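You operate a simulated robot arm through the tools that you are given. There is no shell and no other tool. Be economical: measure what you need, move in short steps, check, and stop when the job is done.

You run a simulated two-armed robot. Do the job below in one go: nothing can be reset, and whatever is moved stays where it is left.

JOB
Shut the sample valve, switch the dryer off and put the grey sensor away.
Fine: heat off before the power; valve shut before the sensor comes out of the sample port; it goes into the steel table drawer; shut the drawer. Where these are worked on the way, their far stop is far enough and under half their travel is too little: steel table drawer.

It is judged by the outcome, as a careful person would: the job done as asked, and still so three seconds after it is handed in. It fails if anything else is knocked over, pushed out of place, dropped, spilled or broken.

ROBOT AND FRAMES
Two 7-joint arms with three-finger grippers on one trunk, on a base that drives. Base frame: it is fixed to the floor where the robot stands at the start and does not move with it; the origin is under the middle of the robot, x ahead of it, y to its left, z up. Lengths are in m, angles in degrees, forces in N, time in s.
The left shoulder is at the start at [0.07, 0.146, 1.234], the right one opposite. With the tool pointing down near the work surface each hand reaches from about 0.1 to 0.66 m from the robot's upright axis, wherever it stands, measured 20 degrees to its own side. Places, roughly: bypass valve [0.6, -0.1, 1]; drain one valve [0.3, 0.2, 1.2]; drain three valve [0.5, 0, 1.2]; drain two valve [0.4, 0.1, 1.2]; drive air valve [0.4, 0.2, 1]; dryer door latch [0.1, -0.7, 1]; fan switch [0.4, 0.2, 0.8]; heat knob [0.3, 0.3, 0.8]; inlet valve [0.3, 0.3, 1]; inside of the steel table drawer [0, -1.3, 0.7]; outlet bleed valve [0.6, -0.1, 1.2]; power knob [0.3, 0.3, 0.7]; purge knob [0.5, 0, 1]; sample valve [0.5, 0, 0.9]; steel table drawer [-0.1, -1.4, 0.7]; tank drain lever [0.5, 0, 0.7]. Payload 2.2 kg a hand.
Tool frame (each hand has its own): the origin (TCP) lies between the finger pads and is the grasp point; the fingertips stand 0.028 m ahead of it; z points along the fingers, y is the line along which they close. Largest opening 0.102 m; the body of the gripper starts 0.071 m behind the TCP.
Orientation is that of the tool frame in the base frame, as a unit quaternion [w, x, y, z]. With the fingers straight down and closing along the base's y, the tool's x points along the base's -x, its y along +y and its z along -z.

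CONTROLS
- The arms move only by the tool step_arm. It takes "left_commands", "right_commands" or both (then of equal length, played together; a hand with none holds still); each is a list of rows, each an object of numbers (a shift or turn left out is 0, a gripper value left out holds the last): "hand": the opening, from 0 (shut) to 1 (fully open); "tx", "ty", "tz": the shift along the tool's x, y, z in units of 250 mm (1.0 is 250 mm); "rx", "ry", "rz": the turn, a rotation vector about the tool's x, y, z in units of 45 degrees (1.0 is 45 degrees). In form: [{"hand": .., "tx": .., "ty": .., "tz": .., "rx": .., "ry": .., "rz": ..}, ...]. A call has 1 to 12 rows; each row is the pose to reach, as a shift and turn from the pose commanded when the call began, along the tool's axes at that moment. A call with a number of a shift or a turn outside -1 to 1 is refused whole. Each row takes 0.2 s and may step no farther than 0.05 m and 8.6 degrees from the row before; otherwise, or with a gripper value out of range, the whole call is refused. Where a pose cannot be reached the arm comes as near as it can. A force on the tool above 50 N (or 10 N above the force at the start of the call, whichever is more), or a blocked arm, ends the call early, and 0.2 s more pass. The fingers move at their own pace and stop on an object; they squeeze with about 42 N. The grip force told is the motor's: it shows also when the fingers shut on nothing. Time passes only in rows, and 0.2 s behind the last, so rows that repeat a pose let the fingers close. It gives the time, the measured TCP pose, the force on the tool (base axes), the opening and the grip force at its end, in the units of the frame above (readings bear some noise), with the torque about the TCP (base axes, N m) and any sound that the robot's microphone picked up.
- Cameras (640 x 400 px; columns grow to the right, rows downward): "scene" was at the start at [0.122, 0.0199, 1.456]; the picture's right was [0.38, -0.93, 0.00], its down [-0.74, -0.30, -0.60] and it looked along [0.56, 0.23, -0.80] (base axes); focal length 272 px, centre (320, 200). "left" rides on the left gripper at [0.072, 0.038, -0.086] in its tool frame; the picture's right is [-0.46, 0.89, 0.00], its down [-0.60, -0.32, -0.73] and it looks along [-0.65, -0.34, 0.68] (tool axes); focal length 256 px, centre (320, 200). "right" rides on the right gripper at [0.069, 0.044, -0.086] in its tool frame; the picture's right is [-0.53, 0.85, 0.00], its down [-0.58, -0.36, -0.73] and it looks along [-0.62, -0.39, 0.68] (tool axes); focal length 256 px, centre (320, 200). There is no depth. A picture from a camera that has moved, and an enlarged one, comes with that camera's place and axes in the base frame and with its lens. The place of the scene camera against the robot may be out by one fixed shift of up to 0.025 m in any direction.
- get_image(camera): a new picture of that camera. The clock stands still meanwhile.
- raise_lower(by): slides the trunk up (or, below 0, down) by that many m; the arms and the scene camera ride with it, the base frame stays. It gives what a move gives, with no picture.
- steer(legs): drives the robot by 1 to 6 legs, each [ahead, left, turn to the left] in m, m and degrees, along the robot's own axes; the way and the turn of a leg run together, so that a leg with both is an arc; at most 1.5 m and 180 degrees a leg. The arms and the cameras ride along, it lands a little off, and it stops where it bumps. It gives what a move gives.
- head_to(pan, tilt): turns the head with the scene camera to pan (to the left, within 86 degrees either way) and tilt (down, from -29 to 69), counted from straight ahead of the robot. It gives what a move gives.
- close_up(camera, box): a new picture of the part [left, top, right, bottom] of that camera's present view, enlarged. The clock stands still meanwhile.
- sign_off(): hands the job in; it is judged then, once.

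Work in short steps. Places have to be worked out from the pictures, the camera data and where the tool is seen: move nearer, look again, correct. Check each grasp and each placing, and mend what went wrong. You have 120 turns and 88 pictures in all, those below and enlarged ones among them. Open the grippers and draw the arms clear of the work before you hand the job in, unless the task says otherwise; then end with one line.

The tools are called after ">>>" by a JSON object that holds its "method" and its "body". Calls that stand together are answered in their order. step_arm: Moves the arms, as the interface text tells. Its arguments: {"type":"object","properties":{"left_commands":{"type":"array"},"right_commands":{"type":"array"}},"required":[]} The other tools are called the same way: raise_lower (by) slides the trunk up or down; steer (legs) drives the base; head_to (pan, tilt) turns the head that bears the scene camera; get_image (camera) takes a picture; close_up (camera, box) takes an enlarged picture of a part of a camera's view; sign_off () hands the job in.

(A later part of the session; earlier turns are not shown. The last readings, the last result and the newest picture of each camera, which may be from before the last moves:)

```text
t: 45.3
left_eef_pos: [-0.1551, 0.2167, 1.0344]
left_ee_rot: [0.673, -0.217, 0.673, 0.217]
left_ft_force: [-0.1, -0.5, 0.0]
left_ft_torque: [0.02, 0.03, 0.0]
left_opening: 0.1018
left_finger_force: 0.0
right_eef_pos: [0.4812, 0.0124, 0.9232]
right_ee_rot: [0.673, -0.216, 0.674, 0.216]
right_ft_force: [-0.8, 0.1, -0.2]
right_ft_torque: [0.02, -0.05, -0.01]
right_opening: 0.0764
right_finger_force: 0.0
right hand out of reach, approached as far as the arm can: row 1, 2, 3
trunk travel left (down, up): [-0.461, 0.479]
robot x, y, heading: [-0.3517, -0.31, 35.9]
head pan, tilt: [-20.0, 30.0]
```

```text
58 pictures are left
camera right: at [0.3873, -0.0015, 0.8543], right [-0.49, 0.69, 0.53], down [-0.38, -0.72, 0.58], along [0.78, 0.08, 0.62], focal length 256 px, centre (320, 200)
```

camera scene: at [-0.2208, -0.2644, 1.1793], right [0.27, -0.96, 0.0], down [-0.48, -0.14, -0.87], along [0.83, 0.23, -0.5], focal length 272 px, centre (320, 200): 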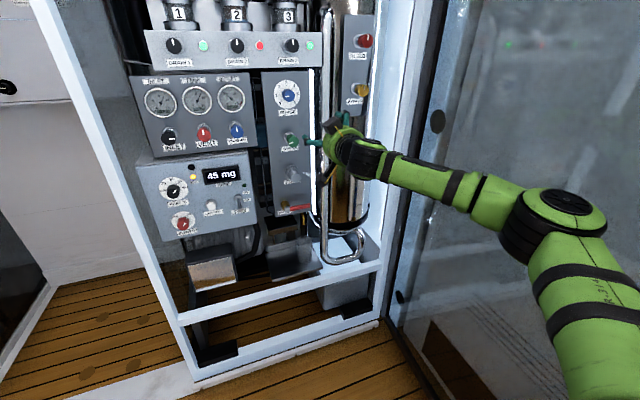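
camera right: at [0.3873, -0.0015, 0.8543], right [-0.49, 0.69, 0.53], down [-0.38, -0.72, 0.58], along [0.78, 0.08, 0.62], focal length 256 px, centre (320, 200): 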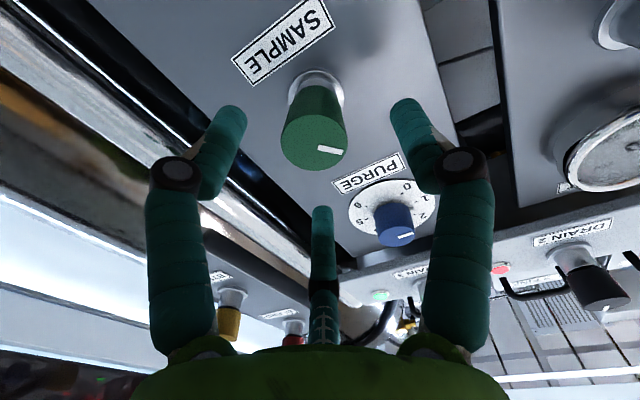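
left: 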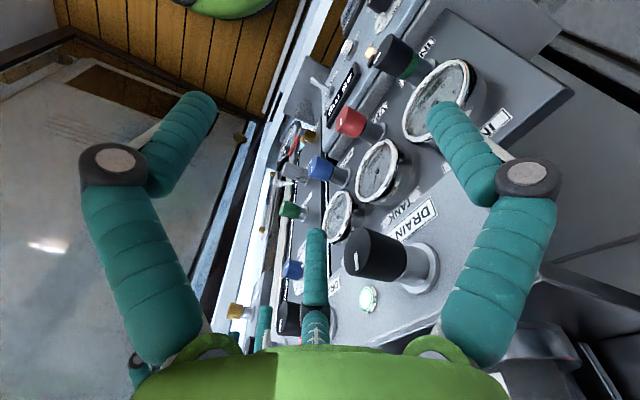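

The arm is at its reach, so I draw the hand back 4 cm, bring the base forward 7 cm, then look again.

>>> {"method": "step_arm", "body": {"right_commands": [{"tz": -0.08}, {"tz": -0.18}, {"tz": -0.18}]}}

>>> {"method": "steer", "body": {"legs": [[0.07, 0, 0]]}}

>>> {"method": "get_image", "body": {"camera": "right"}}

```text
t: 46.1
left_eef_pos: [-0.1559, 0.2176, 1.0341]
left_ee_rot: [0.672, -0.216, 0.674, 0.216]
left_ft_force: [0.0, -0.1, 0.0]
left_ft_torque: [-0.03, -0.01, 0.02]
left_opening: 0.1019
left_finger_force: 0.1
right_eef_pos: [0.4822, 0.0123, 0.9223]
right_ee_rot: [0.673, -0.215, 0.675, 0.215]
right_ft_force: [-0.4, 0.5, -0.2]
right_ft_torque: [0.01, 0.01, -0.03]
right_opening: 0.0763
right_finger_force: 0.0
right hand out of reach, approached as far as the arm can: row 1, 2, 3
trunk travel left (down, up): [-0.461, 0.479]
robot x, y, heading: [-0.352, -0.3101, 35.8]
head pan, tilt: [-20.0, 30.0]
```

```text
t: 47.1
left_eef_pos: [-0.125, 0.2384, 1.0389]
left_ee_rot: [0.676, -0.214, 0.671, 0.217]
left_ft_force: [0.0, -0.1, -1.1]
left_ft_torque: [0.0, 0.0, -0.02]
left_opening: 0.1018
left_finger_force: 0.0
right_eef_pos: [0.5097, 0.0361, 0.9169]
right_ee_rot: [0.668, -0.215, 0.679, 0.216]
right_ft_force: [-42.7, -30.3, -7.2]
right_ft_torque: [1.71, -1.19, 2.5]
right_opening: 0.0372
right_finger_force: 45.4
trunk travel left (down, up): [-0.461, 0.479]
robot x, y, heading: [-0.3165, -0.28, 35.7]
head pan, tilt: [-20.0, 30.0]
stopped in leg 1: the force on the tool passed its limit at 475 N (the readings are from after the stop); the commanded pose is now the measured one
```

```text
57 pictures are left
camera right: at [0.4151, 0.0224, 0.8506], right [-0.48, 0.69, 0.54], down [-0.37, -0.72, 0.58], along [0.79, 0.08, 0.61], focal length 256 px, centre (320, 200)
```

right: 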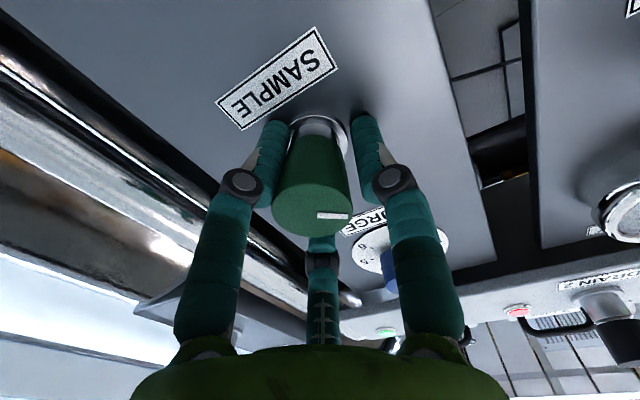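

My mistake: the hand had not retracted and the base drove the fingertips onto the panel (stopped by force). The knob is now between the fingers. I relieve the pressure by easing back 1.5 cm and opening slightly.

>>> {"method": "step_arm", "body": {"right_commands": [{"tz": -0.03, "hand": 0.6}, {"tz": -0.06, "hand": 0.6}, {"tz": -0.06, "hand": 0.6}]}}

>>> {"method": "get_image", "body": {"camera": "right"}}

>>> {"method": "get_image", "body": {"camera": "scene"}}

```text
t: 47.9
left_eef_pos: [-0.1234, 0.2399, 1.0366]
left_ee_rot: [0.674, -0.217, 0.672, 0.217]
left_ft_force: [0.4, 1.2, -0.4]
left_ft_torque: [0.02, -0.04, -0.01]
left_opening: 0.1019
left_finger_force: 0.1
right_eef_pos: [0.5125, 0.0368, 0.9172]
right_ee_rot: [0.669, -0.216, 0.679, 0.214]
right_ft_force: [-41.5, -33.5, -0.1]
right_ft_torque: [0.56, -0.53, 0.77]
right_opening: 0.0626
right_finger_force: 25.1
right hand out of reach, approached as far as the arm can: row 1, 2, 3
trunk travel left (down, up): [-0.461, 0.479]
robot x, y, heading: [-0.3174, -0.2828, 35.5]
head pan, tilt: [-20.0, 30.0]
```

```text
56 pictures are left
camera right: at [0.4181, 0.023, 0.8506], right [-0.48, 0.69, 0.54], down [-0.38, -0.72, 0.59], along [0.79, 0.08, 0.61], focal length 256 px, centre (320, 200)
```

right: 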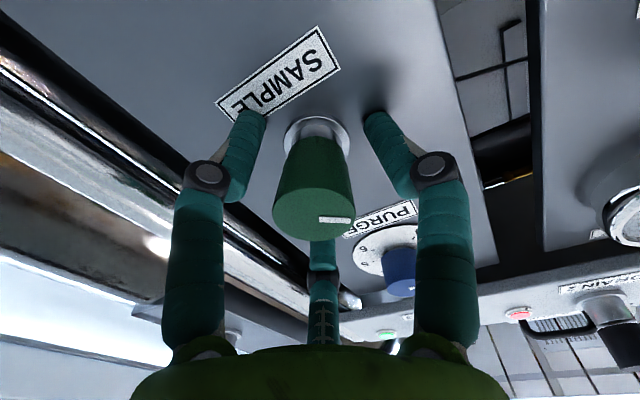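

```text
55 pictures are left
camera scene: at [-0.189, -0.2423, 1.1803], right [0.27, -0.96, 0.0], down [-0.48, -0.13, -0.87], along [0.84, 0.24, -0.49], focal length 272 px, centre (320, 200)
```

scene: 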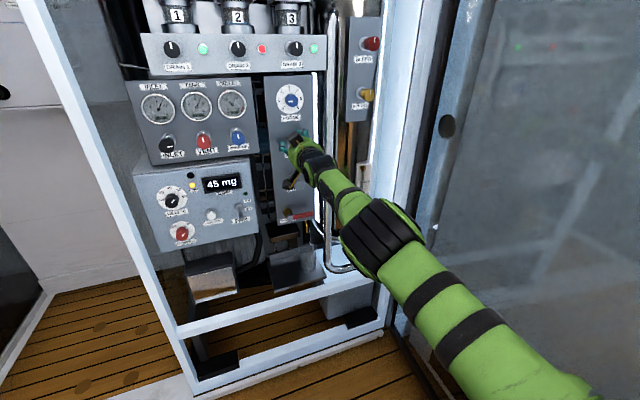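

The arm is fully straight (singular), so it can't pull back by itself. I drive the base back 10 cm to free the hand, and then bend the elbow again in free air.

>>> {"method": "steer", "body": {"legs": [[-0.1, 0, 0]]}}

>>> {"method": "step_arm", "body": {"right_commands": [{"ty": 0.1, "tz": -0.1, "tx": -0.1}, {"ty": 0.2, "tz": -0.2, "tx": -0.2}, {"ty": 0.3, "tz": -0.3, "tx": -0.3}, {"ty": 0.35, "tz": -0.4, "tx": -0.3}, {"ty": 0.35, "tz": -0.4, "tx": -0.3}]}}

```text
t: 49.0
left_eef_pos: [-0.201, 0.1857, 1.033]
left_ee_rot: [0.672, -0.217, 0.674, 0.215]
left_ft_force: [-0.2, -0.2, 0.1]
left_ft_torque: [0.01, -0.02, 0.0]
left_opening: 0.1019
left_finger_force: 0.0
right_eef_pos: [0.4352, -0.019, 0.9109]
right_ee_rot: [0.666, -0.217, 0.681, 0.213]
right_ft_force: [-0.4, 0.1, 0.1]
right_ft_torque: [-0.01, 0.0, 0.03]
right_opening: 0.0612
right_finger_force: 0.1
trunk travel left (down, up): [-0.461, 0.479]
robot x, y, heading: [-0.3969, -0.3427, 35.7]
head pan, tilt: [-20.0, 30.0]
```

```text
t: 50.2
left_eef_pos: [-0.1983, 0.1855, 1.0334]
left_ee_rot: [0.672, -0.216, 0.674, 0.215]
left_ft_force: [-0.2, -0.9, 0.0]
left_ft_torque: [-0.03, -0.01, 0.01]
left_opening: 0.1023
left_finger_force: 0.1
right_eef_pos: [0.3625, 0.0578, 1.005]
right_ee_rot: [0.666, -0.217, 0.682, 0.213]
right_ft_force: [-0.5, 0.3, 0.0]
right_ft_torque: [-0.01, 0.03, 0.0]
right_opening: 0.0612
right_finger_force: 0.0
right hand out of reach, approached as far as the arm can: row 1, 2, 3, 4, 5
trunk travel left (down, up): [-0.461, 0.479]
robot x, y, heading: [-0.3965, -0.343, 35.7]
head pan, tilt: [-20.0, 30.0]
```

Still nearly straight. I try a longer direct pull back.

>>> {"method": "step_arm", "body": {"right_commands": [{"tz": -0.15}, {"tz": -0.3}, {"tz": -0.45}, {"tz": -0.6}, {"tz": -0.75}, {"tz": -0.75}]}}

>>> {"method": "get_image", "body": {"camera": "scene"}}

```text
t: 51.6
left_eef_pos: [-0.1996, 0.1857, 1.0339]
left_ee_rot: [0.672, -0.217, 0.674, 0.216]
left_ft_force: [-1.0, 0.5, 0.2]
left_ft_torque: [0.0, -0.01, 0.02]
left_opening: 0.1021
left_finger_force: 0.1
right_eef_pos: [0.3537, 0.0645, 1.017]
right_ee_rot: [0.666, -0.217, 0.681, 0.213]
right_ft_force: [-0.5, 0.7, -0.2]
right_ft_torque: [0.05, 0.06, 0.04]
right_opening: 0.0613
right_finger_force: 0.1
right hand out of reach, approached as far as the arm can: row 1, 2, 3, 4, 5, 6
trunk travel left (down, up): [-0.461, 0.479]
robot x, y, heading: [-0.3968, -0.3435, 35.3]
head pan, tilt: [-20.0, 30.0]
```

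```text
54 pictures are left
camera scene: at [-0.265, -0.2962, 1.1793], right [0.27, -0.96, 0.0], down [-0.48, -0.13, -0.87], along [0.83, 0.23, -0.5], focal length 272 px, centre (320, 200)
```

scene: 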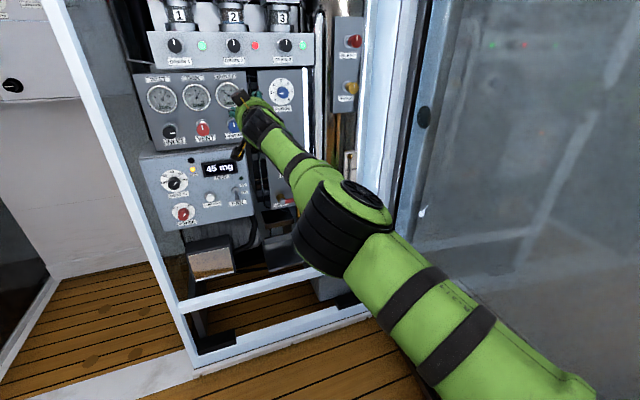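

The elbow is near its straight stop, so radial moves progress slowly. I command a long pull-back combined with a leftward yaw that needs the elbow to bend.

>>> {"method": "step_arm", "body": {"right_commands": [{"tz": -0.15, "rx": -0.15}, {"tz": -0.3, "rx": -0.3}, {"tz": -0.45, "rx": -0.45}, {"tz": -0.6, "rx": -0.6}, {"tz": -0.75, "rx": -0.75}, {"tz": -0.9, "rx": -0.9}, {"tz": -1.0, "rx": -1.0}, {"tz": -1.0, "rx": -1.0}]}}

```text
t: 53.4
left_eef_pos: [-0.1997, 0.186, 1.0332]
left_ee_rot: [0.672, -0.217, 0.675, 0.215]
left_ft_force: [0.2, -1.0, -0.8]
left_ft_torque: [-0.02, -0.02, 0.01]
left_opening: 0.102
left_finger_force: 0.1
right_eef_pos: [0.1429, -0.074, 1.0232]
right_ee_rot: [0.532, -0.456, 0.548, 0.457]
right_ft_force: [0.6, -0.4, -0.1]
right_ft_torque: [0.01, -0.03, -0.02]
right_opening: 0.061
right_finger_force: 0.1
right hand out of reach, approached as far as the arm can: row 1, 2, 3
trunk travel left (down, up): [-0.461, 0.479]
robot x, y, heading: [-0.3951, -0.3425, 35.6]
head pan, tilt: [-20.0, 30.0]
```

The elbow is bent again. I drive forward 0.16 m (the hand is 0.35 m short of the panel, so this is safe), then turn the hand back to yaw 35.5° stepwise while reaching forward.

>>> {"method": "steer", "body": {"legs": [[0.16, 0, 0]]}}

>>> {"method": "step_arm", "body": {"right_commands": [{"rx": 0.16}, {"rx": 0.32}, {"rx": 0.48}, {"rx": 0.64}, {"rx": 0.8}, {"rx": 0.98}]}}

```text
t: 54.9
left_eef_pos: [-0.0696, 0.2798, 1.0326]
left_ee_rot: [0.672, -0.217, 0.674, 0.216]
left_ft_force: [-0.6, 0.0, -0.6]
left_ft_torque: [0.02, -0.01, 0.02]
left_opening: 0.102
left_finger_force: 0.1
right_eef_pos: [0.2713, 0.0202, 1.0241]
right_ee_rot: [0.532, -0.456, 0.547, 0.458]
right_ft_force: [1.3, -0.1, -0.5]
right_ft_torque: [0.02, -0.01, 0.01]
right_opening: 0.0612
right_finger_force: 0.1
trunk travel left (down, up): [-0.461, 0.479]
robot x, y, heading: [-0.2635, -0.2494, 35.7]
head pan, tilt: [-20.0, 30.0]
```

```text
t: 56.2
left_eef_pos: [-0.0711, 0.2793, 1.0334]
left_ee_rot: [0.673, -0.217, 0.674, 0.215]
left_ft_force: [-1.4, -0.2, 0.2]
left_ft_torque: [0.0, 0.04, 0.0]
left_opening: 0.1021
left_finger_force: 0.1
right_eef_pos: [0.2697, 0.0187, 1.0261]
right_ee_rot: [0.666, -0.222, 0.678, 0.219]
right_ft_force: [-0.4, 0.5, 0.7]
right_ft_torque: [0.0, -0.02, -0.01]
right_opening: 0.0613
right_finger_force: 0.1
trunk travel left (down, up): [-0.461, 0.479]
robot x, y, heading: [-0.2645, -0.2479, 35.5]
head pan, tilt: [-20.0, 30.0]
```

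The hand is back at yaw 36° with a well bent elbow. I go to 7 cm in front of the sample knob.

>>> {"method": "step_arm", "body": {"right_commands": [{"ty": -0.1, "tx": 0.08, "tz": 0.05}, {"ty": -0.2, "tx": 0.17, "tz": 0.12}, {"ty": -0.3, "tx": 0.26, "tz": 0.22}, {"ty": -0.42, "tx": 0.34, "tz": 0.32}, {"ty": -0.5, "tx": 0.42, "tz": 0.42}, {"ty": -0.52, "tx": 0.43, "tz": 0.5}, {"ty": -0.52, "tx": 0.43, "tz": 0.5}]}}

>>> {"method": "get_image", "body": {"camera": "right"}}

>>> {"method": "get_image", "body": {"camera": "scene"}}

```text
t: 57.9
left_eef_pos: [-0.0707, 0.2787, 1.0336]
left_ee_rot: [0.673, -0.217, 0.674, 0.215]
left_ft_force: [0.1, 0.5, -0.7]
left_ft_torque: [0.03, -0.03, 0.02]
left_opening: 0.1021
left_finger_force: 0.0
right_eef_pos: [0.3741, 0.0015, 0.973]
right_ee_rot: [0.658, -0.218, 0.689, 0.208]
right_ft_force: [-0.2, -0.7, 0.6]
right_ft_torque: [-0.03, 0.0, -0.02]
right_opening: 0.061
right_finger_force: 0.0
right hand out of reach, approached as far as the arm can: row 3, 4, 5, 6, 7
trunk travel left (down, up): [-0.461, 0.479]
robot x, y, heading: [-0.2647, -0.2475, 35.7]
head pan, tilt: [-20.0, 30.0]
```

```text
53 pictures are left
camera right: at [0.2775, -0.0129, 0.9092], right [-0.47, 0.71, 0.53], down [-0.37, -0.7, 0.61], along [0.81, 0.09, 0.58], focal length 256 px, centre (320, 200)
```

right: 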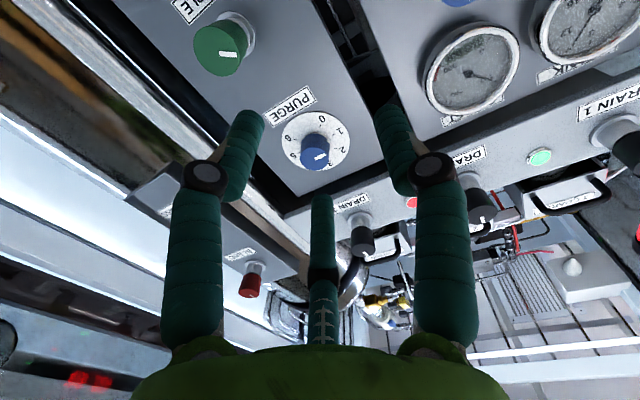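

```text
52 pictures are left
camera scene: at [-0.1365, -0.203, 1.1794], right [0.27, -0.96, 0.0], down [-0.48, -0.13, -0.87], along [0.83, 0.23, -0.5], focal length 272 px, centre (320, 200)
```

scene: 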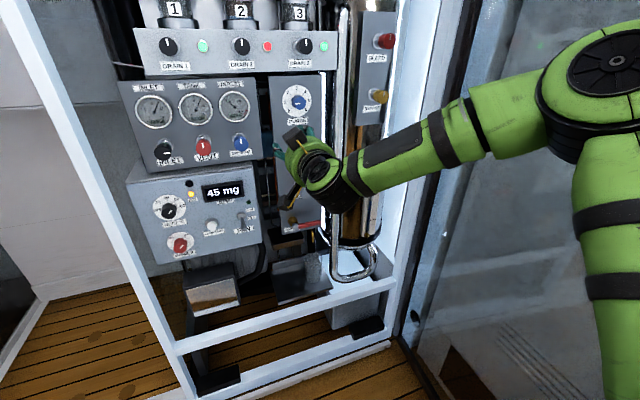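

The wrist bend limits again when folded; a middle distance should serve. I back off 5 cm and reach forward first.

>>> {"method": "steer", "body": {"legs": [[-0.05, 0, 0]]}}

>>> {"method": "step_arm", "body": {"right_commands": [{"tz": 0.15}, {"tz": 0.3}, {"tz": 0.4}, {"tz": 0.4, "ty": -0.1, "tx": 0.08}, {"tz": 0.4, "ty": -0.15, "tx": 0.16}, {"tz": 0.4, "ty": -0.15, "tx": 0.22}, {"tz": 0.4, "ty": -0.15, "tx": 0.22}]}}

```text
t: 58.8
left_eef_pos: [-0.1105, 0.2491, 1.0345]
left_ee_rot: [0.672, -0.217, 0.674, 0.216]
left_ft_force: [-0.7, -1.0, 0.4]
left_ft_torque: [0.03, 0.01, 0.04]
left_opening: 0.1021
left_finger_force: 0.1
right_eef_pos: [0.3326, -0.0288, 0.9738]
right_ee_rot: [0.658, -0.218, 0.69, 0.208]
right_ft_force: [-0.1, -0.4, 0.0]
right_ft_torque: [0.0, 0.02, -0.02]
right_opening: 0.0615
right_finger_force: 0.0
trunk travel left (down, up): [-0.461, 0.479]
robot x, y, heading: [-0.3046, -0.2808, 35.5]
head pan, tilt: [-20.0, 30.0]
```

```text
t: 60.4
left_eef_pos: [-0.1115, 0.249, 1.0326]
left_ee_rot: [0.672, -0.217, 0.674, 0.216]
left_ft_force: [0.2, 0.1, -0.3]
left_ft_torque: [0.0, -0.01, -0.01]
left_opening: 0.1019
left_finger_force: 0.0
right_eef_pos: [0.4159, 0.0305, 0.967]
right_ee_rot: [0.658, -0.219, 0.69, 0.209]
right_ft_force: [-0.3, 0.8, 0.8]
right_ft_torque: [-0.01, 0.0, -0.01]
right_opening: 0.0611
right_finger_force: 0.1
right hand out of reach, approached as far as the arm can: row 4, 5, 6, 7
trunk travel left (down, up): [-0.461, 0.479]
robot x, y, heading: [-0.3026, -0.2756, 35.5]
head pan, tilt: [-20.0, 30.0]
```

Forward worked but not right/down. I test right and down separately to see which is limiting.

>>> {"method": "step_arm", "body": {"right_commands": [{"ty": -0.1}, {"ty": -0.2}]}}

>>> {"method": "step_arm", "body": {"right_commands": [{"tx": 0.1}, {"tx": 0.2}]}}

```text
t: 61.0
left_eef_pos: [-0.1112, 0.2496, 1.0343]
left_ee_rot: [0.672, -0.217, 0.675, 0.214]
left_ft_force: [-0.3, 0.0, -0.1]
left_ft_torque: [-0.01, 0.02, -0.08]
left_opening: 0.102
left_finger_force: 0.1
right_eef_pos: [0.4411, -0.0061, 0.9734]
right_ee_rot: [0.653, -0.222, 0.692, 0.212]
right_ft_force: [-0.8, 0.6, -1.2]
right_ft_torque: [-0.02, 0.03, -0.08]
right_opening: 0.0612
right_finger_force: 0.0
right hand out of reach, approached as far as the arm can: row 1, 2
trunk travel left (down, up): [-0.461, 0.479]
robot x, y, heading: [-0.3093, -0.2763, 35.8]
head pan, tilt: [-20.0, 30.0]
```

```text
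t: 61.6
left_eef_pos: [-0.1113, 0.2501, 1.0319]
left_ee_rot: [0.672, -0.217, 0.675, 0.215]
left_ft_force: [0.0, -0.2, 0.1]
left_ft_torque: [-0.06, -0.05, 0.02]
left_opening: 0.1019
left_finger_force: 0.0
right_eef_pos: [0.4405, -0.0056, 0.9729]
right_ee_rot: [0.654, -0.221, 0.692, 0.212]
right_ft_force: [0.1, -0.3, 0.1]
right_ft_torque: [-0.03, 0.01, 0.0]
right_opening: 0.0611
right_finger_force: 0.1
right hand out of reach, approached as far as the arm can: row 1, 2
trunk travel left (down, up): [-0.461, 0.479]
robot x, y, heading: [-0.3069, -0.278, 35.5]
head pan, tilt: [-20.0, 30.0]
```

Downward motion relative to the shoulder is what's limited, so the trunk should supply it. I lower the trunk 12 cm and raise and level the hand accordingly.

>>> {"method": "raise_lower", "body": {"by": -0.12}}

>>> {"method": "step_arm", "body": {"right_commands": [{"tx": -0.13, "ry": -0.03}, {"tx": -0.26, "ry": -0.07}, {"tx": -0.26, "ry": -0.07}]}}

>>> {"method": "get_image", "body": {"camera": "right"}}

```text
t: 63.1
left_eef_pos: [-0.1112, 0.2497, 0.9133]
left_ee_rot: [0.672, -0.217, 0.674, 0.216]
left_ft_force: [0.1, -0.5, 0.6]
left_ft_torque: [0.06, -0.02, 0.03]
left_opening: 0.102
left_finger_force: 0.0
right_eef_pos: [0.4398, -0.0061, 0.8528]
right_ee_rot: [0.653, -0.222, 0.692, 0.213]
right_ft_force: [-0.3, 0.3, -0.5]
right_ft_torque: [0.0, 0.03, 0.01]
right_opening: 0.0614
right_finger_force: 0.1
trunk travel left (down, up): [-0.341, 0.599]
robot x, y, heading: [-0.3054, -0.2729, 35.5]
head pan, tilt: [-20.0, 30.0]
```

```text
t: 63.9
left_eef_pos: [-0.11, 0.2502, 0.9122]
left_ee_rot: [0.672, -0.217, 0.675, 0.215]
left_ft_force: [0.0, -0.4, -0.1]
left_ft_torque: [0.0, 0.02, 0.01]
left_opening: 0.1021
left_finger_force: 0.1
right_eef_pos: [0.4437, -0.0028, 0.9182]
right_ee_rot: [0.672, -0.215, 0.674, 0.218]
right_ft_force: [-0.1, 0.2, 0.3]
right_ft_torque: [-0.02, 0.0, 0.02]
right_opening: 0.0613
right_finger_force: 0.0
trunk travel left (down, up): [-0.341, 0.599]
robot x, y, heading: [-0.3093, -0.2743, 35.3]
head pan, tilt: [-20.0, 30.0]
```

```text
51 pictures are left
camera right: at [0.3498, -0.0165, 0.8511], right [-0.49, 0.69, 0.54], down [-0.38, -0.72, 0.58], along [0.78, 0.08, 0.62], focal length 256 px, centre (320, 200)
```

right: 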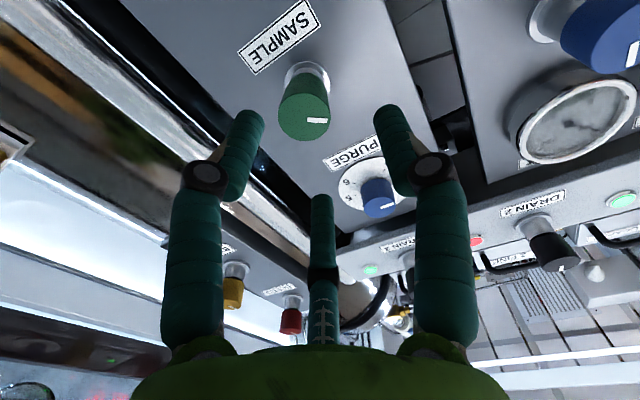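

The hand is level and the knob is nearly on axis (about 9 mm to the right). I correct, open to 0.8, and advance 3.5 cm, then check.

>>> {"method": "step_arm", "body": {"right_commands": [{"ty": -0.034, "tx": 0.014, "hand": 0.8}, {"ty": -0.034, "tx": 0.014, "tz": 0.07}, {"ty": -0.034, "tx": 0.014, "tz": 0.14}, {"ty": -0.034, "tx": 0.014, "tz": 0.14}]}}

>>> {"method": "get_image", "body": {"camera": "right"}}

```text
t: 64.9
left_eef_pos: [-0.1104, 0.2488, 0.9125]
left_ee_rot: [0.672, -0.217, 0.674, 0.215]
left_ft_force: [0.3, 0.4, 0.5]
left_ft_torque: [-0.03, -0.02, 0.0]
left_opening: 0.1018
left_finger_force: 0.1
right_eef_pos: [0.4782, 0.0099, 0.9143]
right_ee_rot: [0.672, -0.216, 0.674, 0.218]
right_ft_force: [0.0, 0.1, -0.7]
right_ft_torque: [0.03, -0.03, 0.02]
right_opening: 0.0815
right_finger_force: 0.1
trunk travel left (down, up): [-0.341, 0.599]
robot x, y, heading: [-0.3076, -0.2778, 35.6]
head pan, tilt: [-20.0, 30.0]
```

```text
50 pictures are left
camera right: at [0.3837, -0.0035, 0.8469], right [-0.49, 0.68, 0.54], down [-0.38, -0.72, 0.58], along [0.78, 0.08, 0.61], focal length 256 px, centre (320, 200)
```

right: 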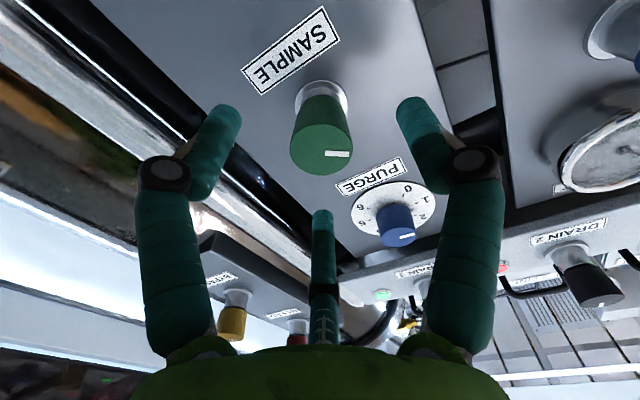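

The knob is on the axis, face 3 cm ahead as predicted. I advance 2.6 cm and close the fingers on it.

>>> {"method": "step_arm", "body": {"right_commands": [{"tz": 0.06}, {"tz": 0.105}, {"tz": 0.105, "hand": 0.2}, {"tz": 0.105, "hand": 0.2}, {"tz": 0.105, "hand": 0.2}]}}

>>> {"method": "get_image", "body": {"camera": "right"}}

```text
t: 66.1
left_eef_pos: [-0.1116, 0.25, 0.913]
left_ee_rot: [0.672, -0.217, 0.674, 0.215]
left_ft_force: [-0.5, -0.4, 0.3]
left_ft_torque: [-0.04, -0.01, -0.02]
left_opening: 0.1019
left_finger_force: 0.0
right_eef_pos: [0.4987, 0.028, 0.9129]
right_ee_rot: [0.67, -0.218, 0.675, 0.219]
right_ft_force: [-16.6, -3.5, -15.5]
right_ft_torque: [0.15, -0.26, 0.21]
right_opening: 0.029
right_finger_force: 45.0
trunk travel left (down, up): [-0.341, 0.599]
robot x, y, heading: [-0.3045, -0.2763, 35.6]
head pan, tilt: [-20.0, 30.0]
```

```text
49 pictures are left
camera right: at [0.404, 0.0138, 0.8442], right [-0.49, 0.68, 0.54], down [-0.37, -0.72, 0.58], along [0.79, 0.08, 0.61], focal length 256 px, centre (320, 200)
```

right: 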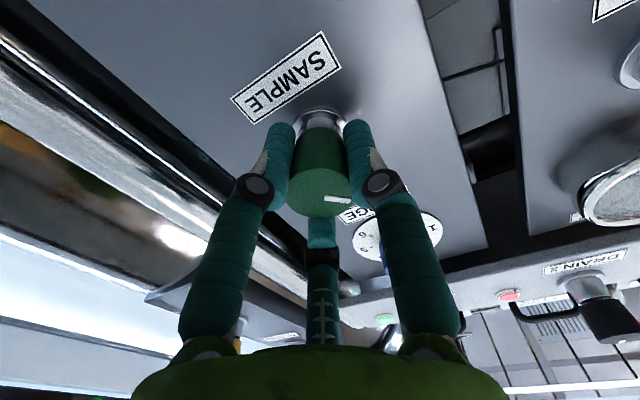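

The knob is gripped (opening 29 mm). I turn it clockwise, first 34°, and watch the torque.

>>> {"method": "step_arm", "body": {"right_commands": [{"rz": 0.18}, {"rz": 0.36}, {"rz": 0.54}, {"rz": 0.72}, {"rz": 0.72}]}}

>>> {"method": "get_image", "body": {"camera": "right"}}

```text
t: 67.3
left_eef_pos: [-0.1097, 0.2518, 0.9108]
left_ee_rot: [0.671, -0.219, 0.675, 0.216]
left_ft_force: [-0.4, 0.1, -0.6]
left_ft_torque: [0.0, -0.04, -0.03]
left_opening: 0.1021
left_finger_force: 0.1
right_eef_pos: [0.4984, 0.0282, 0.9122]
right_ee_rot: [0.583, -0.019, 0.708, 0.397]
right_ft_force: [-13.6, 5.6, -16.6]
right_ft_torque: [0.15, -0.22, 0.4]
right_opening: 0.0291
right_finger_force: 44.8
trunk travel left (down, up): [-0.341, 0.599]
robot x, y, heading: [-0.3104, -0.2806, 35.5]
head pan, tilt: [-20.0, 30.0]
```

```text
48 pictures are left
camera right: at [0.3866, 0.0384, 0.8785], right [-0.24, 0.35, 0.91], down [-0.23, -0.93, 0.29], along [0.94, -0.14, 0.31], focal length 256 px, centre (320, 200)
```

right: 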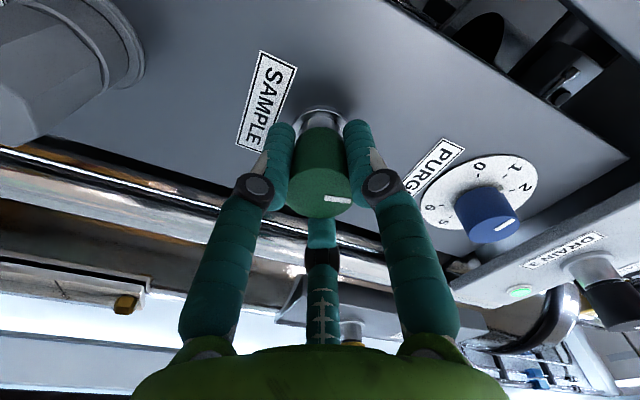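

The knob turns with the hand at low torque. I continue clockwise toward 90°.

>>> {"method": "step_arm", "body": {"right_commands": [{"rz": 0.18}, {"rz": 0.36}, {"rz": 0.54}, {"rz": 0.72}, {"rz": 0.9}, {"rz": 1.0}, {"rz": 1.0}]}}

>>> {"method": "get_image", "body": {"camera": "right"}}

```text
t: 68.9
left_eef_pos: [-0.1094, 0.2519, 0.9112]
left_ee_rot: [0.671, -0.219, 0.675, 0.215]
left_ft_force: [0.4, 0.2, 0.4]
left_ft_torque: [-0.01, -0.01, 0.0]
left_opening: 0.1019
left_finger_force: 0.0
right_eef_pos: [0.4988, 0.029, 0.9109]
right_ee_rot: [0.388, 0.253, 0.662, 0.59]
right_ft_force: [-7.0, 12.8, -12.9]
right_ft_torque: [-0.56, -0.3, -0.35]
right_opening: 0.0291
right_finger_force: 45.2
trunk travel left (down, up): [-0.341, 0.599]
robot x, y, heading: [-0.3116, -0.2776, 35.4]
head pan, tilt: [-20.0, 30.0]
```

```text
47 pictures are left
camera right: at [0.3861, 0.0416, 0.9408], right [0.2, -0.27, 0.94], down [-0.22, -0.95, -0.23], along [0.95, -0.16, -0.25], focal length 256 px, centre (320, 200)
```

right: 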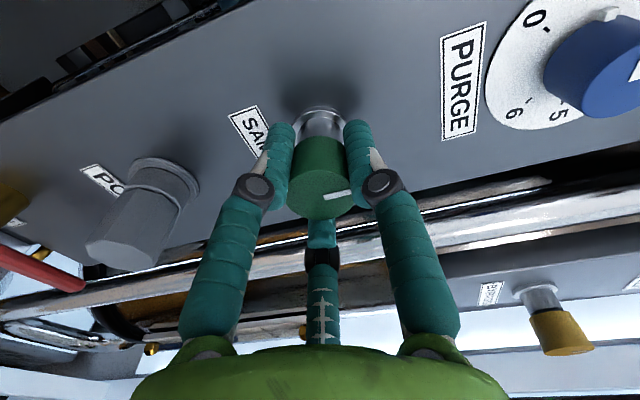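

Turned 77°, torque about the axis rose to ~0.6 N·m and the mark is near vertical, so a stop seems near. I turn another 15° and see whether the knob still follows.

>>> {"method": "step_arm", "body": {"right_commands": [{"rz": 0.15}, {"rz": 0.33}, {"rz": 0.33}]}}

>>> {"method": "get_image", "body": {"camera": "right"}}

```text
t: 69.7
left_eef_pos: [-0.1094, 0.2514, 0.9101]
left_ee_rot: [0.671, -0.219, 0.675, 0.215]
left_ft_force: [0.0, 0.8, -0.4]
left_ft_torque: [-0.01, 0.02, 0.0]
left_opening: 0.1019
left_finger_force: 0.0
right_eef_pos: [0.4985, 0.0289, 0.9111]
right_ee_rot: [0.307, 0.338, 0.623, 0.635]
right_ft_force: [-6.2, 13.6, -11.7]
right_ft_torque: [-0.17, -0.41, -0.19]
right_opening: 0.03
right_finger_force: 44.7
trunk travel left (down, up): [-0.341, 0.599]
robot x, y, heading: [-0.303, -0.2746, 35.4]
head pan, tilt: [-20.0, 30.0]
```

```text
46 pictures are left
camera right: at [0.392, 0.0337, 0.9596], right [0.34, -0.46, 0.82], down [-0.27, -0.88, -0.39], along [0.9, -0.09, -0.42], focal length 256 px, centre (320, 200)
```

right: 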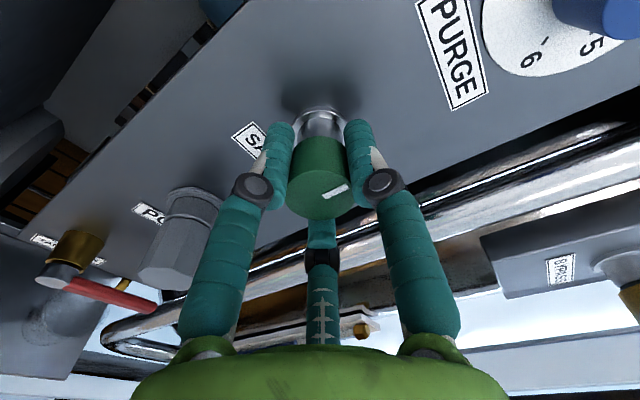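

The mark slipped relative to the fingers, so the knob is at its stop: valve shut. I open the fingers and draw back 7 cm, then check the mark.

>>> {"method": "step_arm", "body": {"right_commands": [{"hand": 0.8}, {"hand": 0.8}, {"tz": -0.12}, {"tz": -0.28}, {"tz": -0.36}, {"tz": -0.36}]}}

>>> {"method": "get_image", "body": {"camera": "right"}}

```text
t: 71.1
left_eef_pos: [-0.1104, 0.2496, 0.9125]
left_ee_rot: [0.672, -0.217, 0.674, 0.215]
left_ft_force: [0.9, 0.2, -0.1]
left_ft_torque: [-0.01, 0.0, -0.02]
left_opening: 0.1019
left_finger_force: 0.0
right_eef_pos: [0.4274, -0.0284, 0.9129]
right_ee_rot: [0.309, 0.337, 0.622, 0.636]
right_ft_force: [-0.8, 0.3, 0.3]
right_ft_torque: [0.0, 0.04, 0.0]
right_opening: 0.0815
right_finger_force: 0.1
trunk travel left (down, up): [-0.341, 0.599]
robot x, y, heading: [-0.3061, -0.2801, 35.8]
head pan, tilt: [-20.0, 30.0]
```

```text
45 pictures are left
camera right: at [0.3195, -0.0234, 0.9606], right [0.33, -0.46, 0.82], down [-0.27, -0.88, -0.39], along [0.9, -0.09, -0.42], focal length 256 px, centre (320, 200)
```

right: 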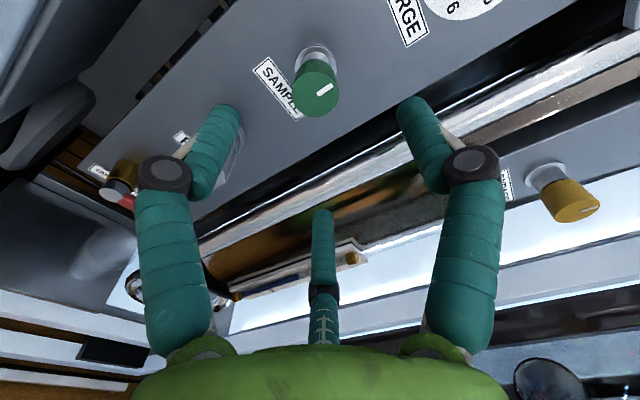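

The mark now stands vertical, perpendicular to the label: shut. Next the heat knob with the same hand: I lower the trunk 8 cm and slide left about 0.34 m (tool x is now left), staying back from the panel.

>>> {"method": "raise_lower", "body": {"by": -0.08}}

>>> {"method": "step_arm", "body": {"right_commands": [{"tx": 0.15, "tz": -0.06}, {"tx": 0.3, "tz": -0.06}, {"tx": 0.45, "tz": -0.06}, {"tx": 0.6, "tz": -0.06}, {"tx": 0.75, "tz": -0.06}, {"tx": 0.9, "tz": -0.06}, {"tx": 1.0, "tz": -0.06}]}}

>>> {"method": "get_image", "body": {"camera": "right"}}

```text
t: 72.2
left_eef_pos: [-0.1101, 0.2497, 0.8333]
left_ee_rot: [0.672, -0.217, 0.674, 0.216]
left_ft_force: [0.5, 1.2, 0.7]
left_ft_torque: [0.01, -0.01, 0.0]
left_opening: 0.102
left_finger_force: 0.2
right_eef_pos: [0.4266, -0.028, 0.8339]
right_ee_rot: [0.308, 0.336, 0.623, 0.636]
right_ft_force: [0.9, -0.4, -0.4]
right_ft_torque: [-0.02, 0.04, 0.01]
right_opening: 0.0817
right_finger_force: 0.1
trunk travel left (down, up): [-0.261, 0.679]
robot x, y, heading: [-0.3052, -0.279, 35.5]
head pan, tilt: [-20.0, 30.0]
```

```text
t: 73.8
left_eef_pos: [-0.1113, 0.2487, 0.8327]
left_ee_rot: [0.672, -0.217, 0.675, 0.215]
left_ft_force: [-0.2, 0.4, -0.2]
left_ft_torque: [0.01, 0.01, -0.02]
left_opening: 0.1018
left_finger_force: 0.0
right_eef_pos: [0.2681, 0.1657, 0.8444]
right_ee_rot: [0.309, 0.337, 0.623, 0.635]
right_ft_force: [-0.7, 0.2, -0.3]
right_ft_torque: [0.02, 0.0, 0.01]
right_opening: 0.0813
right_finger_force: 0.0
trunk travel left (down, up): [-0.261, 0.679]
robot x, y, heading: [-0.3039, -0.2776, 35.7]
head pan, tilt: [-20.0, 30.0]
```

```text
44 pictures are left
camera right: at [0.1604, 0.1718, 0.8919], right [0.33, -0.46, 0.82], down [-0.27, -0.88, -0.39], along [0.9, -0.09, -0.42], focal length 256 px, centre (320, 200)
```

right: 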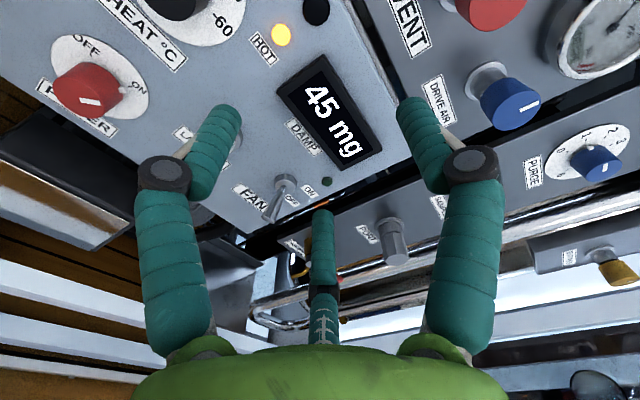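

Good. I slide another 9 cm left to come in front of the heat knob and look.

>>> {"method": "step_arm", "body": {"right_commands": [{"tx": 0.18}, {"tx": 0.36}, {"tx": 0.36}]}}

>>> {"method": "get_image", "body": {"camera": "right"}}

```text
t: 74.7
left_eef_pos: [-0.1112, 0.2486, 0.8334]
left_ee_rot: [0.673, -0.216, 0.674, 0.216]
left_ft_force: [0.4, 0.4, 0.3]
left_ft_torque: [0.03, 0.0, 0.02]
left_opening: 0.102
left_finger_force: 0.0
right_eef_pos: [0.2168, 0.2374, 0.8465]
right_ee_rot: [0.309, 0.336, 0.622, 0.636]
right_ft_force: [0.6, 0.4, 0.2]
right_ft_torque: [0.0, 0.03, -0.02]
right_opening: 0.0818
right_finger_force: 0.0
trunk travel left (down, up): [-0.261, 0.679]
robot x, y, heading: [-0.3058, -0.2778, 35.8]
head pan, tilt: [-20.0, 30.0]
```

```text
43 pictures are left
camera right: at [0.1103, 0.243, 0.8947], right [0.33, -0.46, 0.82], down [-0.27, -0.88, -0.39], along [0.9, -0.09, -0.42], focal length 256 px, centre (320, 200)
```

right: 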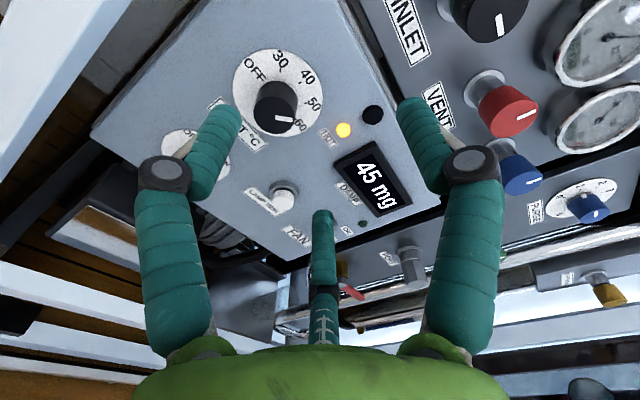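

The heat knob appears about 4 cm below the axis, laterally centred. I lower the trunk 3.8 cm, advance 3 cm, and measure again.

>>> {"method": "raise_lower", "body": {"by": -0.038}}

>>> {"method": "step_arm", "body": {"right_commands": [{"tz": 0.06}, {"tz": 0.12}, {"tz": 0.12}]}}

>>> {"method": "get_image", "body": {"camera": "right"}}

```text
t: 75.5
left_eef_pos: [-0.1102, 0.2488, 0.795]
left_ee_rot: [0.672, -0.217, 0.675, 0.216]
left_ft_force: [-0.5, -0.6, 0.1]
left_ft_torque: [-0.02, 0.04, 0.02]
left_opening: 0.1018
left_finger_force: 0.1
right_eef_pos: [0.2174, 0.2385, 0.8104]
right_ee_rot: [0.308, 0.337, 0.622, 0.635]
right_ft_force: [0.0, 0.1, 0.0]
right_ft_torque: [-0.02, 0.01, 0.01]
right_opening: 0.0815
right_finger_force: 0.1
trunk travel left (down, up): [-0.223, 0.717]
robot x, y, heading: [-0.3039, -0.2776, 35.7]
head pan, tilt: [-20.0, 30.0]
```

```text
t: 76.3
left_eef_pos: [-0.1113, 0.2499, 0.7946]
left_ee_rot: [0.673, -0.216, 0.674, 0.215]
left_ft_force: [0.7, 0.4, 0.3]
left_ft_torque: [-0.02, -0.03, 0.01]
left_opening: 0.1022
left_finger_force: 0.0
right_eef_pos: [0.2397, 0.2481, 0.8068]
right_ee_rot: [0.308, 0.337, 0.622, 0.637]
right_ft_force: [-0.2, -0.4, 0.3]
right_ft_torque: [0.02, -0.02, 0.0]
right_opening: 0.0819
right_finger_force: 0.0
right hand out of reach, approached as far as the arm can: row 2, 3
trunk travel left (down, up): [-0.223, 0.717]
robot x, y, heading: [-0.3044, -0.2793, 35.5]
head pan, tilt: [-20.0, 30.0]
```

```text
42 pictures are left
camera right: at [0.1319, 0.2537, 0.8537], right [0.33, -0.46, 0.82], down [-0.27, -0.88, -0.39], along [0.9, -0.09, -0.42], focal length 256 px, centre (320, 200)
```

right: 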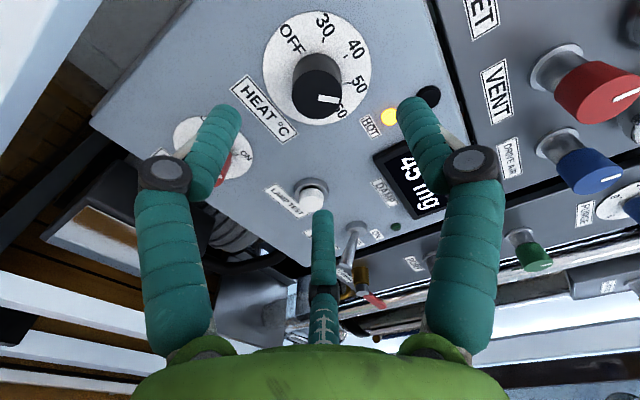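

The heat knob is now exactly on the axis, face ≈ 8.4 cm ahead (d' matches), but the arm is at its reach. I pull the hand back to confirm it can bend before bringing the base forward.

>>> {"method": "step_arm", "body": {"right_commands": [{"tz": -0.15}, {"tz": -0.3}, {"tz": -0.4}, {"tz": -0.4}]}}

```text
t: 77.3
left_eef_pos: [-0.1109, 0.2482, 0.795]
left_ee_rot: [0.672, -0.217, 0.675, 0.215]
left_ft_force: [-0.5, -0.1, -0.1]
left_ft_torque: [0.03, 0.01, -0.03]
left_opening: 0.102
left_finger_force: 0.2
right_eef_pos: [0.1579, 0.1903, 0.8044]
right_ee_rot: [0.309, 0.338, 0.622, 0.636]
right_ft_force: [0.2, 1.0, 1.0]
right_ft_torque: [0.0, 0.02, 0.0]
right_opening: 0.0817
right_finger_force: 0.1
trunk travel left (down, up): [-0.223, 0.717]
robot x, y, heading: [-0.3051, -0.2771, 35.4]
head pan, tilt: [-20.0, 30.0]
```

It bends fine. I bring the base forward 9 cm (fingertips will still be ~6 cm short of the knob) and look.

>>> {"method": "steer", "body": {"legs": [[0.09, 0, 0]]}}

>>> {"method": "get_image", "body": {"camera": "right"}}

```text
t: 78.4
left_eef_pos: [-0.0383, 0.302, 0.795]
left_ee_rot: [0.672, -0.218, 0.674, 0.216]
left_ft_force: [0.4, 0.8, 0.1]
left_ft_torque: [-0.03, 0.02, 0.02]
left_opening: 0.102
left_finger_force: 0.0
right_eef_pos: [0.2312, 0.243, 0.8047]
right_ee_rot: [0.308, 0.336, 0.623, 0.635]
right_ft_force: [-0.5, 1.3, -0.8]
right_ft_torque: [0.02, -0.04, 0.0]
right_opening: 0.0814
right_finger_force: 0.1
trunk travel left (down, up): [-0.223, 0.717]
robot x, y, heading: [-0.2361, -0.2288, 35.4]
head pan, tilt: [-20.0, 30.0]
```

```text
41 pictures are left
camera right: at [0.1237, 0.2479, 0.8523], right [0.33, -0.46, 0.82], down [-0.27, -0.88, -0.39], along [0.9, -0.09, -0.42], focal length 256 px, centre (320, 200)
```

right: 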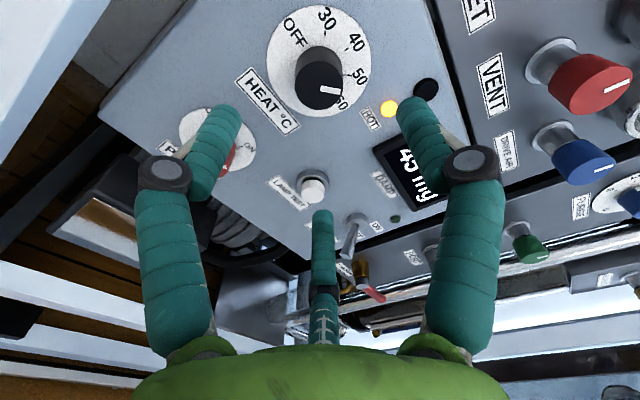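

The knob is on axis, face ~9.6 cm ahead. I advance 6.5 cm and check.

>>> {"method": "step_arm", "body": {"right_commands": [{"tz": 0.1}, {"tz": 0.2}, {"tz": 0.26}, {"tz": 0.26}]}}

>>> {"method": "get_image", "body": {"camera": "right"}}

```text
t: 79.4
left_eef_pos: [-0.0379, 0.3016, 0.795]
left_ee_rot: [0.672, -0.218, 0.674, 0.217]
left_ft_force: [0.4, 0.8, 0.3]
left_ft_torque: [0.0, -0.04, 0.02]
left_opening: 0.1018
left_finger_force: 0.0
right_eef_pos: [0.2837, 0.281, 0.805]
right_ee_rot: [0.309, 0.337, 0.623, 0.636]
right_ft_force: [-0.4, -0.3, 0.2]
right_ft_torque: [0.04, -0.01, 0.02]
right_opening: 0.0816
right_finger_force: 0.1
trunk travel left (down, up): [-0.223, 0.717]
robot x, y, heading: [-0.2339, -0.2253, 35.8]
head pan, tilt: [-20.0, 30.0]
```

```text
40 pictures are left
camera right: at [0.1757, 0.2848, 0.8519], right [0.33, -0.46, 0.82], down [-0.27, -0.88, -0.39], along [0.9, -0.09, -0.42], focal length 256 px, centre (320, 200)
```

right: 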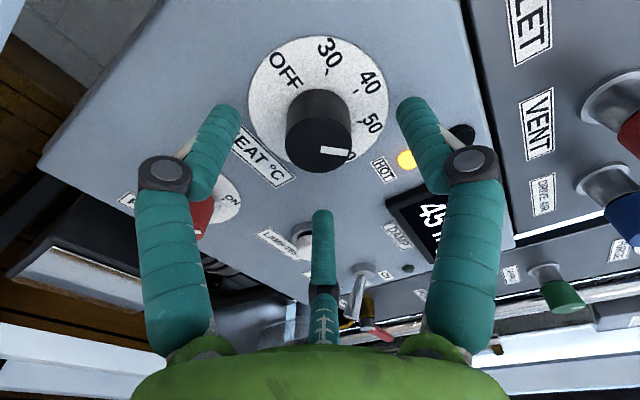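

On axis with face 2.8 cm ahead. I advance 2.4 cm and close on the heat knob.

>>> {"method": "step_arm", "body": {"right_commands": [{"tz": 0.06}, {"tz": 0.096}, {"tz": 0.096, "hand": 0.2}, {"tz": 0.096, "hand": 0.2}, {"tz": 0.096, "hand": 0.2}]}}

>>> {"method": "step_arm", "body": {"right_commands": [{"rz": -0.18}, {"rz": -0.36}, {"rz": -0.54}, {"rz": -0.72}, {"rz": -0.9}, {"rz": -1.0}, {"rz": -1.0}]}}

>>> {"method": "get_image", "body": {"camera": "right"}}

```text
t: 80.1
left_eef_pos: [-0.0436, 0.2966, 0.7993]
left_ee_rot: [0.674, -0.216, 0.672, 0.217]
left_ft_force: [-0.4, 0.4, 0.4]
left_ft_torque: [-0.01, -0.02, -0.04]
left_opening: 0.1019
left_finger_force: 0.0
right_eef_pos: [0.2851, 0.294, 0.8106]
right_ee_rot: [0.306, 0.33, 0.624, 0.639]
right_ft_force: [-32.2, -26.2, 8.4]
right_ft_torque: [-0.27, 0.58, -1.54]
right_opening: 0.033
right_finger_force: 45.2
trunk travel left (down, up): [-0.223, 0.717]
robot x, y, heading: [-0.2325, -0.2231, 35.5]
head pan, tilt: [-20.0, 30.0]
stopped in row 3 (right hand): the force on the tool passed its limit at 135 N (the readings are from after the stop); the commanded pose is now the measured one
```

```text
t: 81.7
left_eef_pos: [-0.0441, 0.2981, 0.7986]
left_ee_rot: [0.677, -0.215, 0.671, 0.215]
left_ft_force: [0.2, -0.6, 0.3]
left_ft_torque: [0.0, 0.01, -0.01]
left_opening: 0.1019
left_finger_force: 0.1
right_eef_pos: [0.2848, 0.2956, 0.8121]
right_ee_rot: [0.53, 0.063, 0.701, 0.473]
right_ft_force: [-36.8, -9.3, 21.7]
right_ft_torque: [0.1, -0.19, 0.39]
right_opening: 0.0303
right_finger_force: 45.1
trunk travel left (down, up): [-0.223, 0.717]
robot x, y, heading: [-0.2326, -0.2256, 35.6]
head pan, tilt: [-20.0, 30.0]
```

```text
39 pictures are left
camera right: at [0.1695, 0.3093, 0.7961], right [-0.12, 0.15, 0.98], down [-0.19, -0.97, 0.12], along [0.97, -0.17, 0.14], focal length 256 px, centre (320, 200)
```

right: 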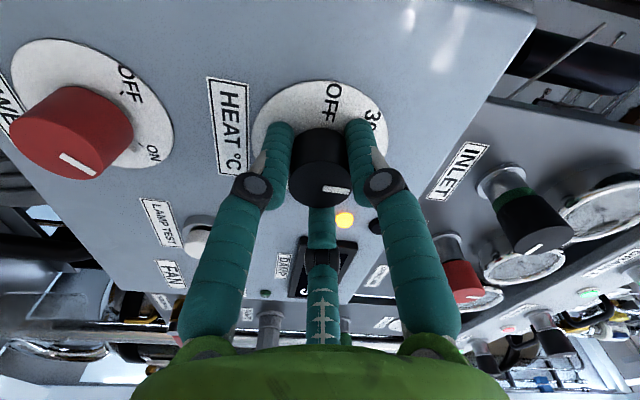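

The fingertips touched the dial plate, but the knob is gripped and followed 45° counter-clockwise. I ease back 5 mm and keep turning.

>>> {"method": "step_arm", "body": {"right_commands": [{"rz": -0.18, "tz": -0.02}, {"rz": -0.36, "tz": -0.02}, {"rz": -0.54, "tz": -0.02}, {"rz": -0.72, "tz": -0.02}, {"rz": -0.9, "tz": -0.02}, {"rz": -1.0, "tz": -0.02}, {"rz": -1.0, "tz": -0.02}]}}

>>> {"method": "get_image", "body": {"camera": "right"}}

```text
t: 83.3
left_eef_pos: [-0.0423, 0.3008, 0.7957]
left_ee_rot: [0.675, -0.218, 0.672, 0.215]
left_ft_force: [0.0, 0.4, -0.9]
left_ft_torque: [0.02, 0.03, 0.0]
left_opening: 0.1018
left_finger_force: 0.0
right_eef_pos: [0.2852, 0.2946, 0.8113]
right_ee_rot: [0.672, -0.211, 0.67, 0.234]
right_ft_force: [-7.0, 32.5, 37.6]
right_ft_torque: [0.16, -0.18, 0.56]
right_opening: 0.0306
right_finger_force: 44.4
trunk travel left (down, up): [-0.223, 0.717]
robot x, y, heading: [-0.2359, -0.2278, 35.6]
head pan, tilt: [-20.0, 30.0]
```

```text
38 pictures are left
camera right: at [0.1906, 0.2814, 0.7434], right [-0.5, 0.66, 0.56], down [-0.36, -0.75, 0.56], along [0.78, 0.08, 0.62], focal length 256 px, centre (320, 200)
```

right: 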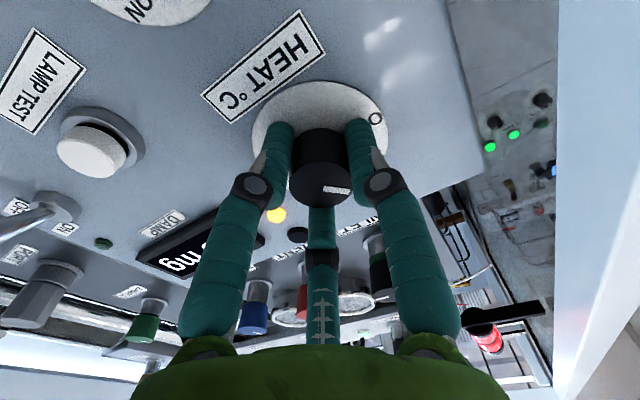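

The knob follows (90° so far), but side force has built up because my axis is slightly low-right. I shift a few mm up-left and turn on until the stop.

>>> {"method": "step_arm", "body": {"right_commands": [{"ty": 0.012, "tx": -0.016}, {"ty": 0.02, "tx": -0.024}, {"rz": -0.18, "ty": 0.02, "tx": -0.024}, {"rz": -0.36, "ty": 0.02, "tx": -0.024}, {"rz": -0.54, "ty": 0.02, "tx": -0.024}, {"rz": -0.72, "ty": 0.02, "tx": -0.024}, {"rz": -0.9, "ty": 0.02, "tx": -0.024}, {"rz": -1.0, "ty": 0.02, "tx": -0.024}, {"rz": -1.0, "ty": 0.02, "tx": -0.024}]}}

>>> {"method": "get_image", "body": {"camera": "right"}}

```text
t: 85.3
left_eef_pos: [-0.0418, 0.298, 0.798]
left_ee_rot: [0.675, -0.216, 0.672, 0.216]
left_ft_force: [0.1, -0.2, -0.6]
left_ft_torque: [0.03, -0.02, 0.04]
left_opening: 0.102
left_finger_force: 0.0
right_eef_pos: [0.2844, 0.2953, 0.8134]
right_ee_rot: [0.705, -0.451, 0.546, -0.042]
right_ft_force: [-25.4, -6.6, 11.2]
right_ft_torque: [-0.05, 0.04, -0.01]
right_opening: 0.0303
right_finger_force: 45.0
trunk travel left (down, up): [-0.223, 0.717]
robot x, y, heading: [-0.2312, -0.2253, 35.8]
head pan, tilt: [-20.0, 30.0]
```

```text
37 pictures are left
camera right: at [0.2251, 0.2332, 0.7325], right [-0.58, 0.79, -0.18], down [-0.66, -0.33, 0.67], along [0.47, 0.51, 0.72], focal length 256 px, centre (320, 200)
```

right: 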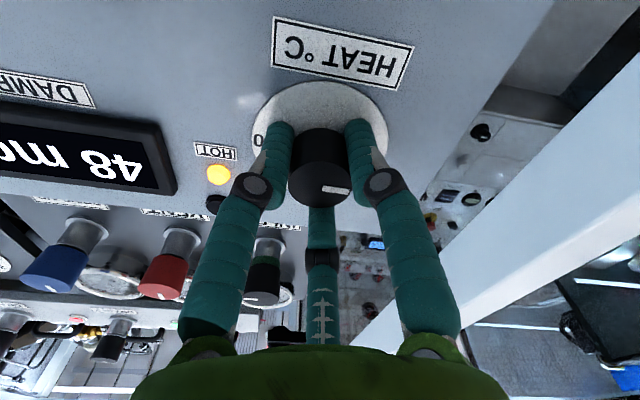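

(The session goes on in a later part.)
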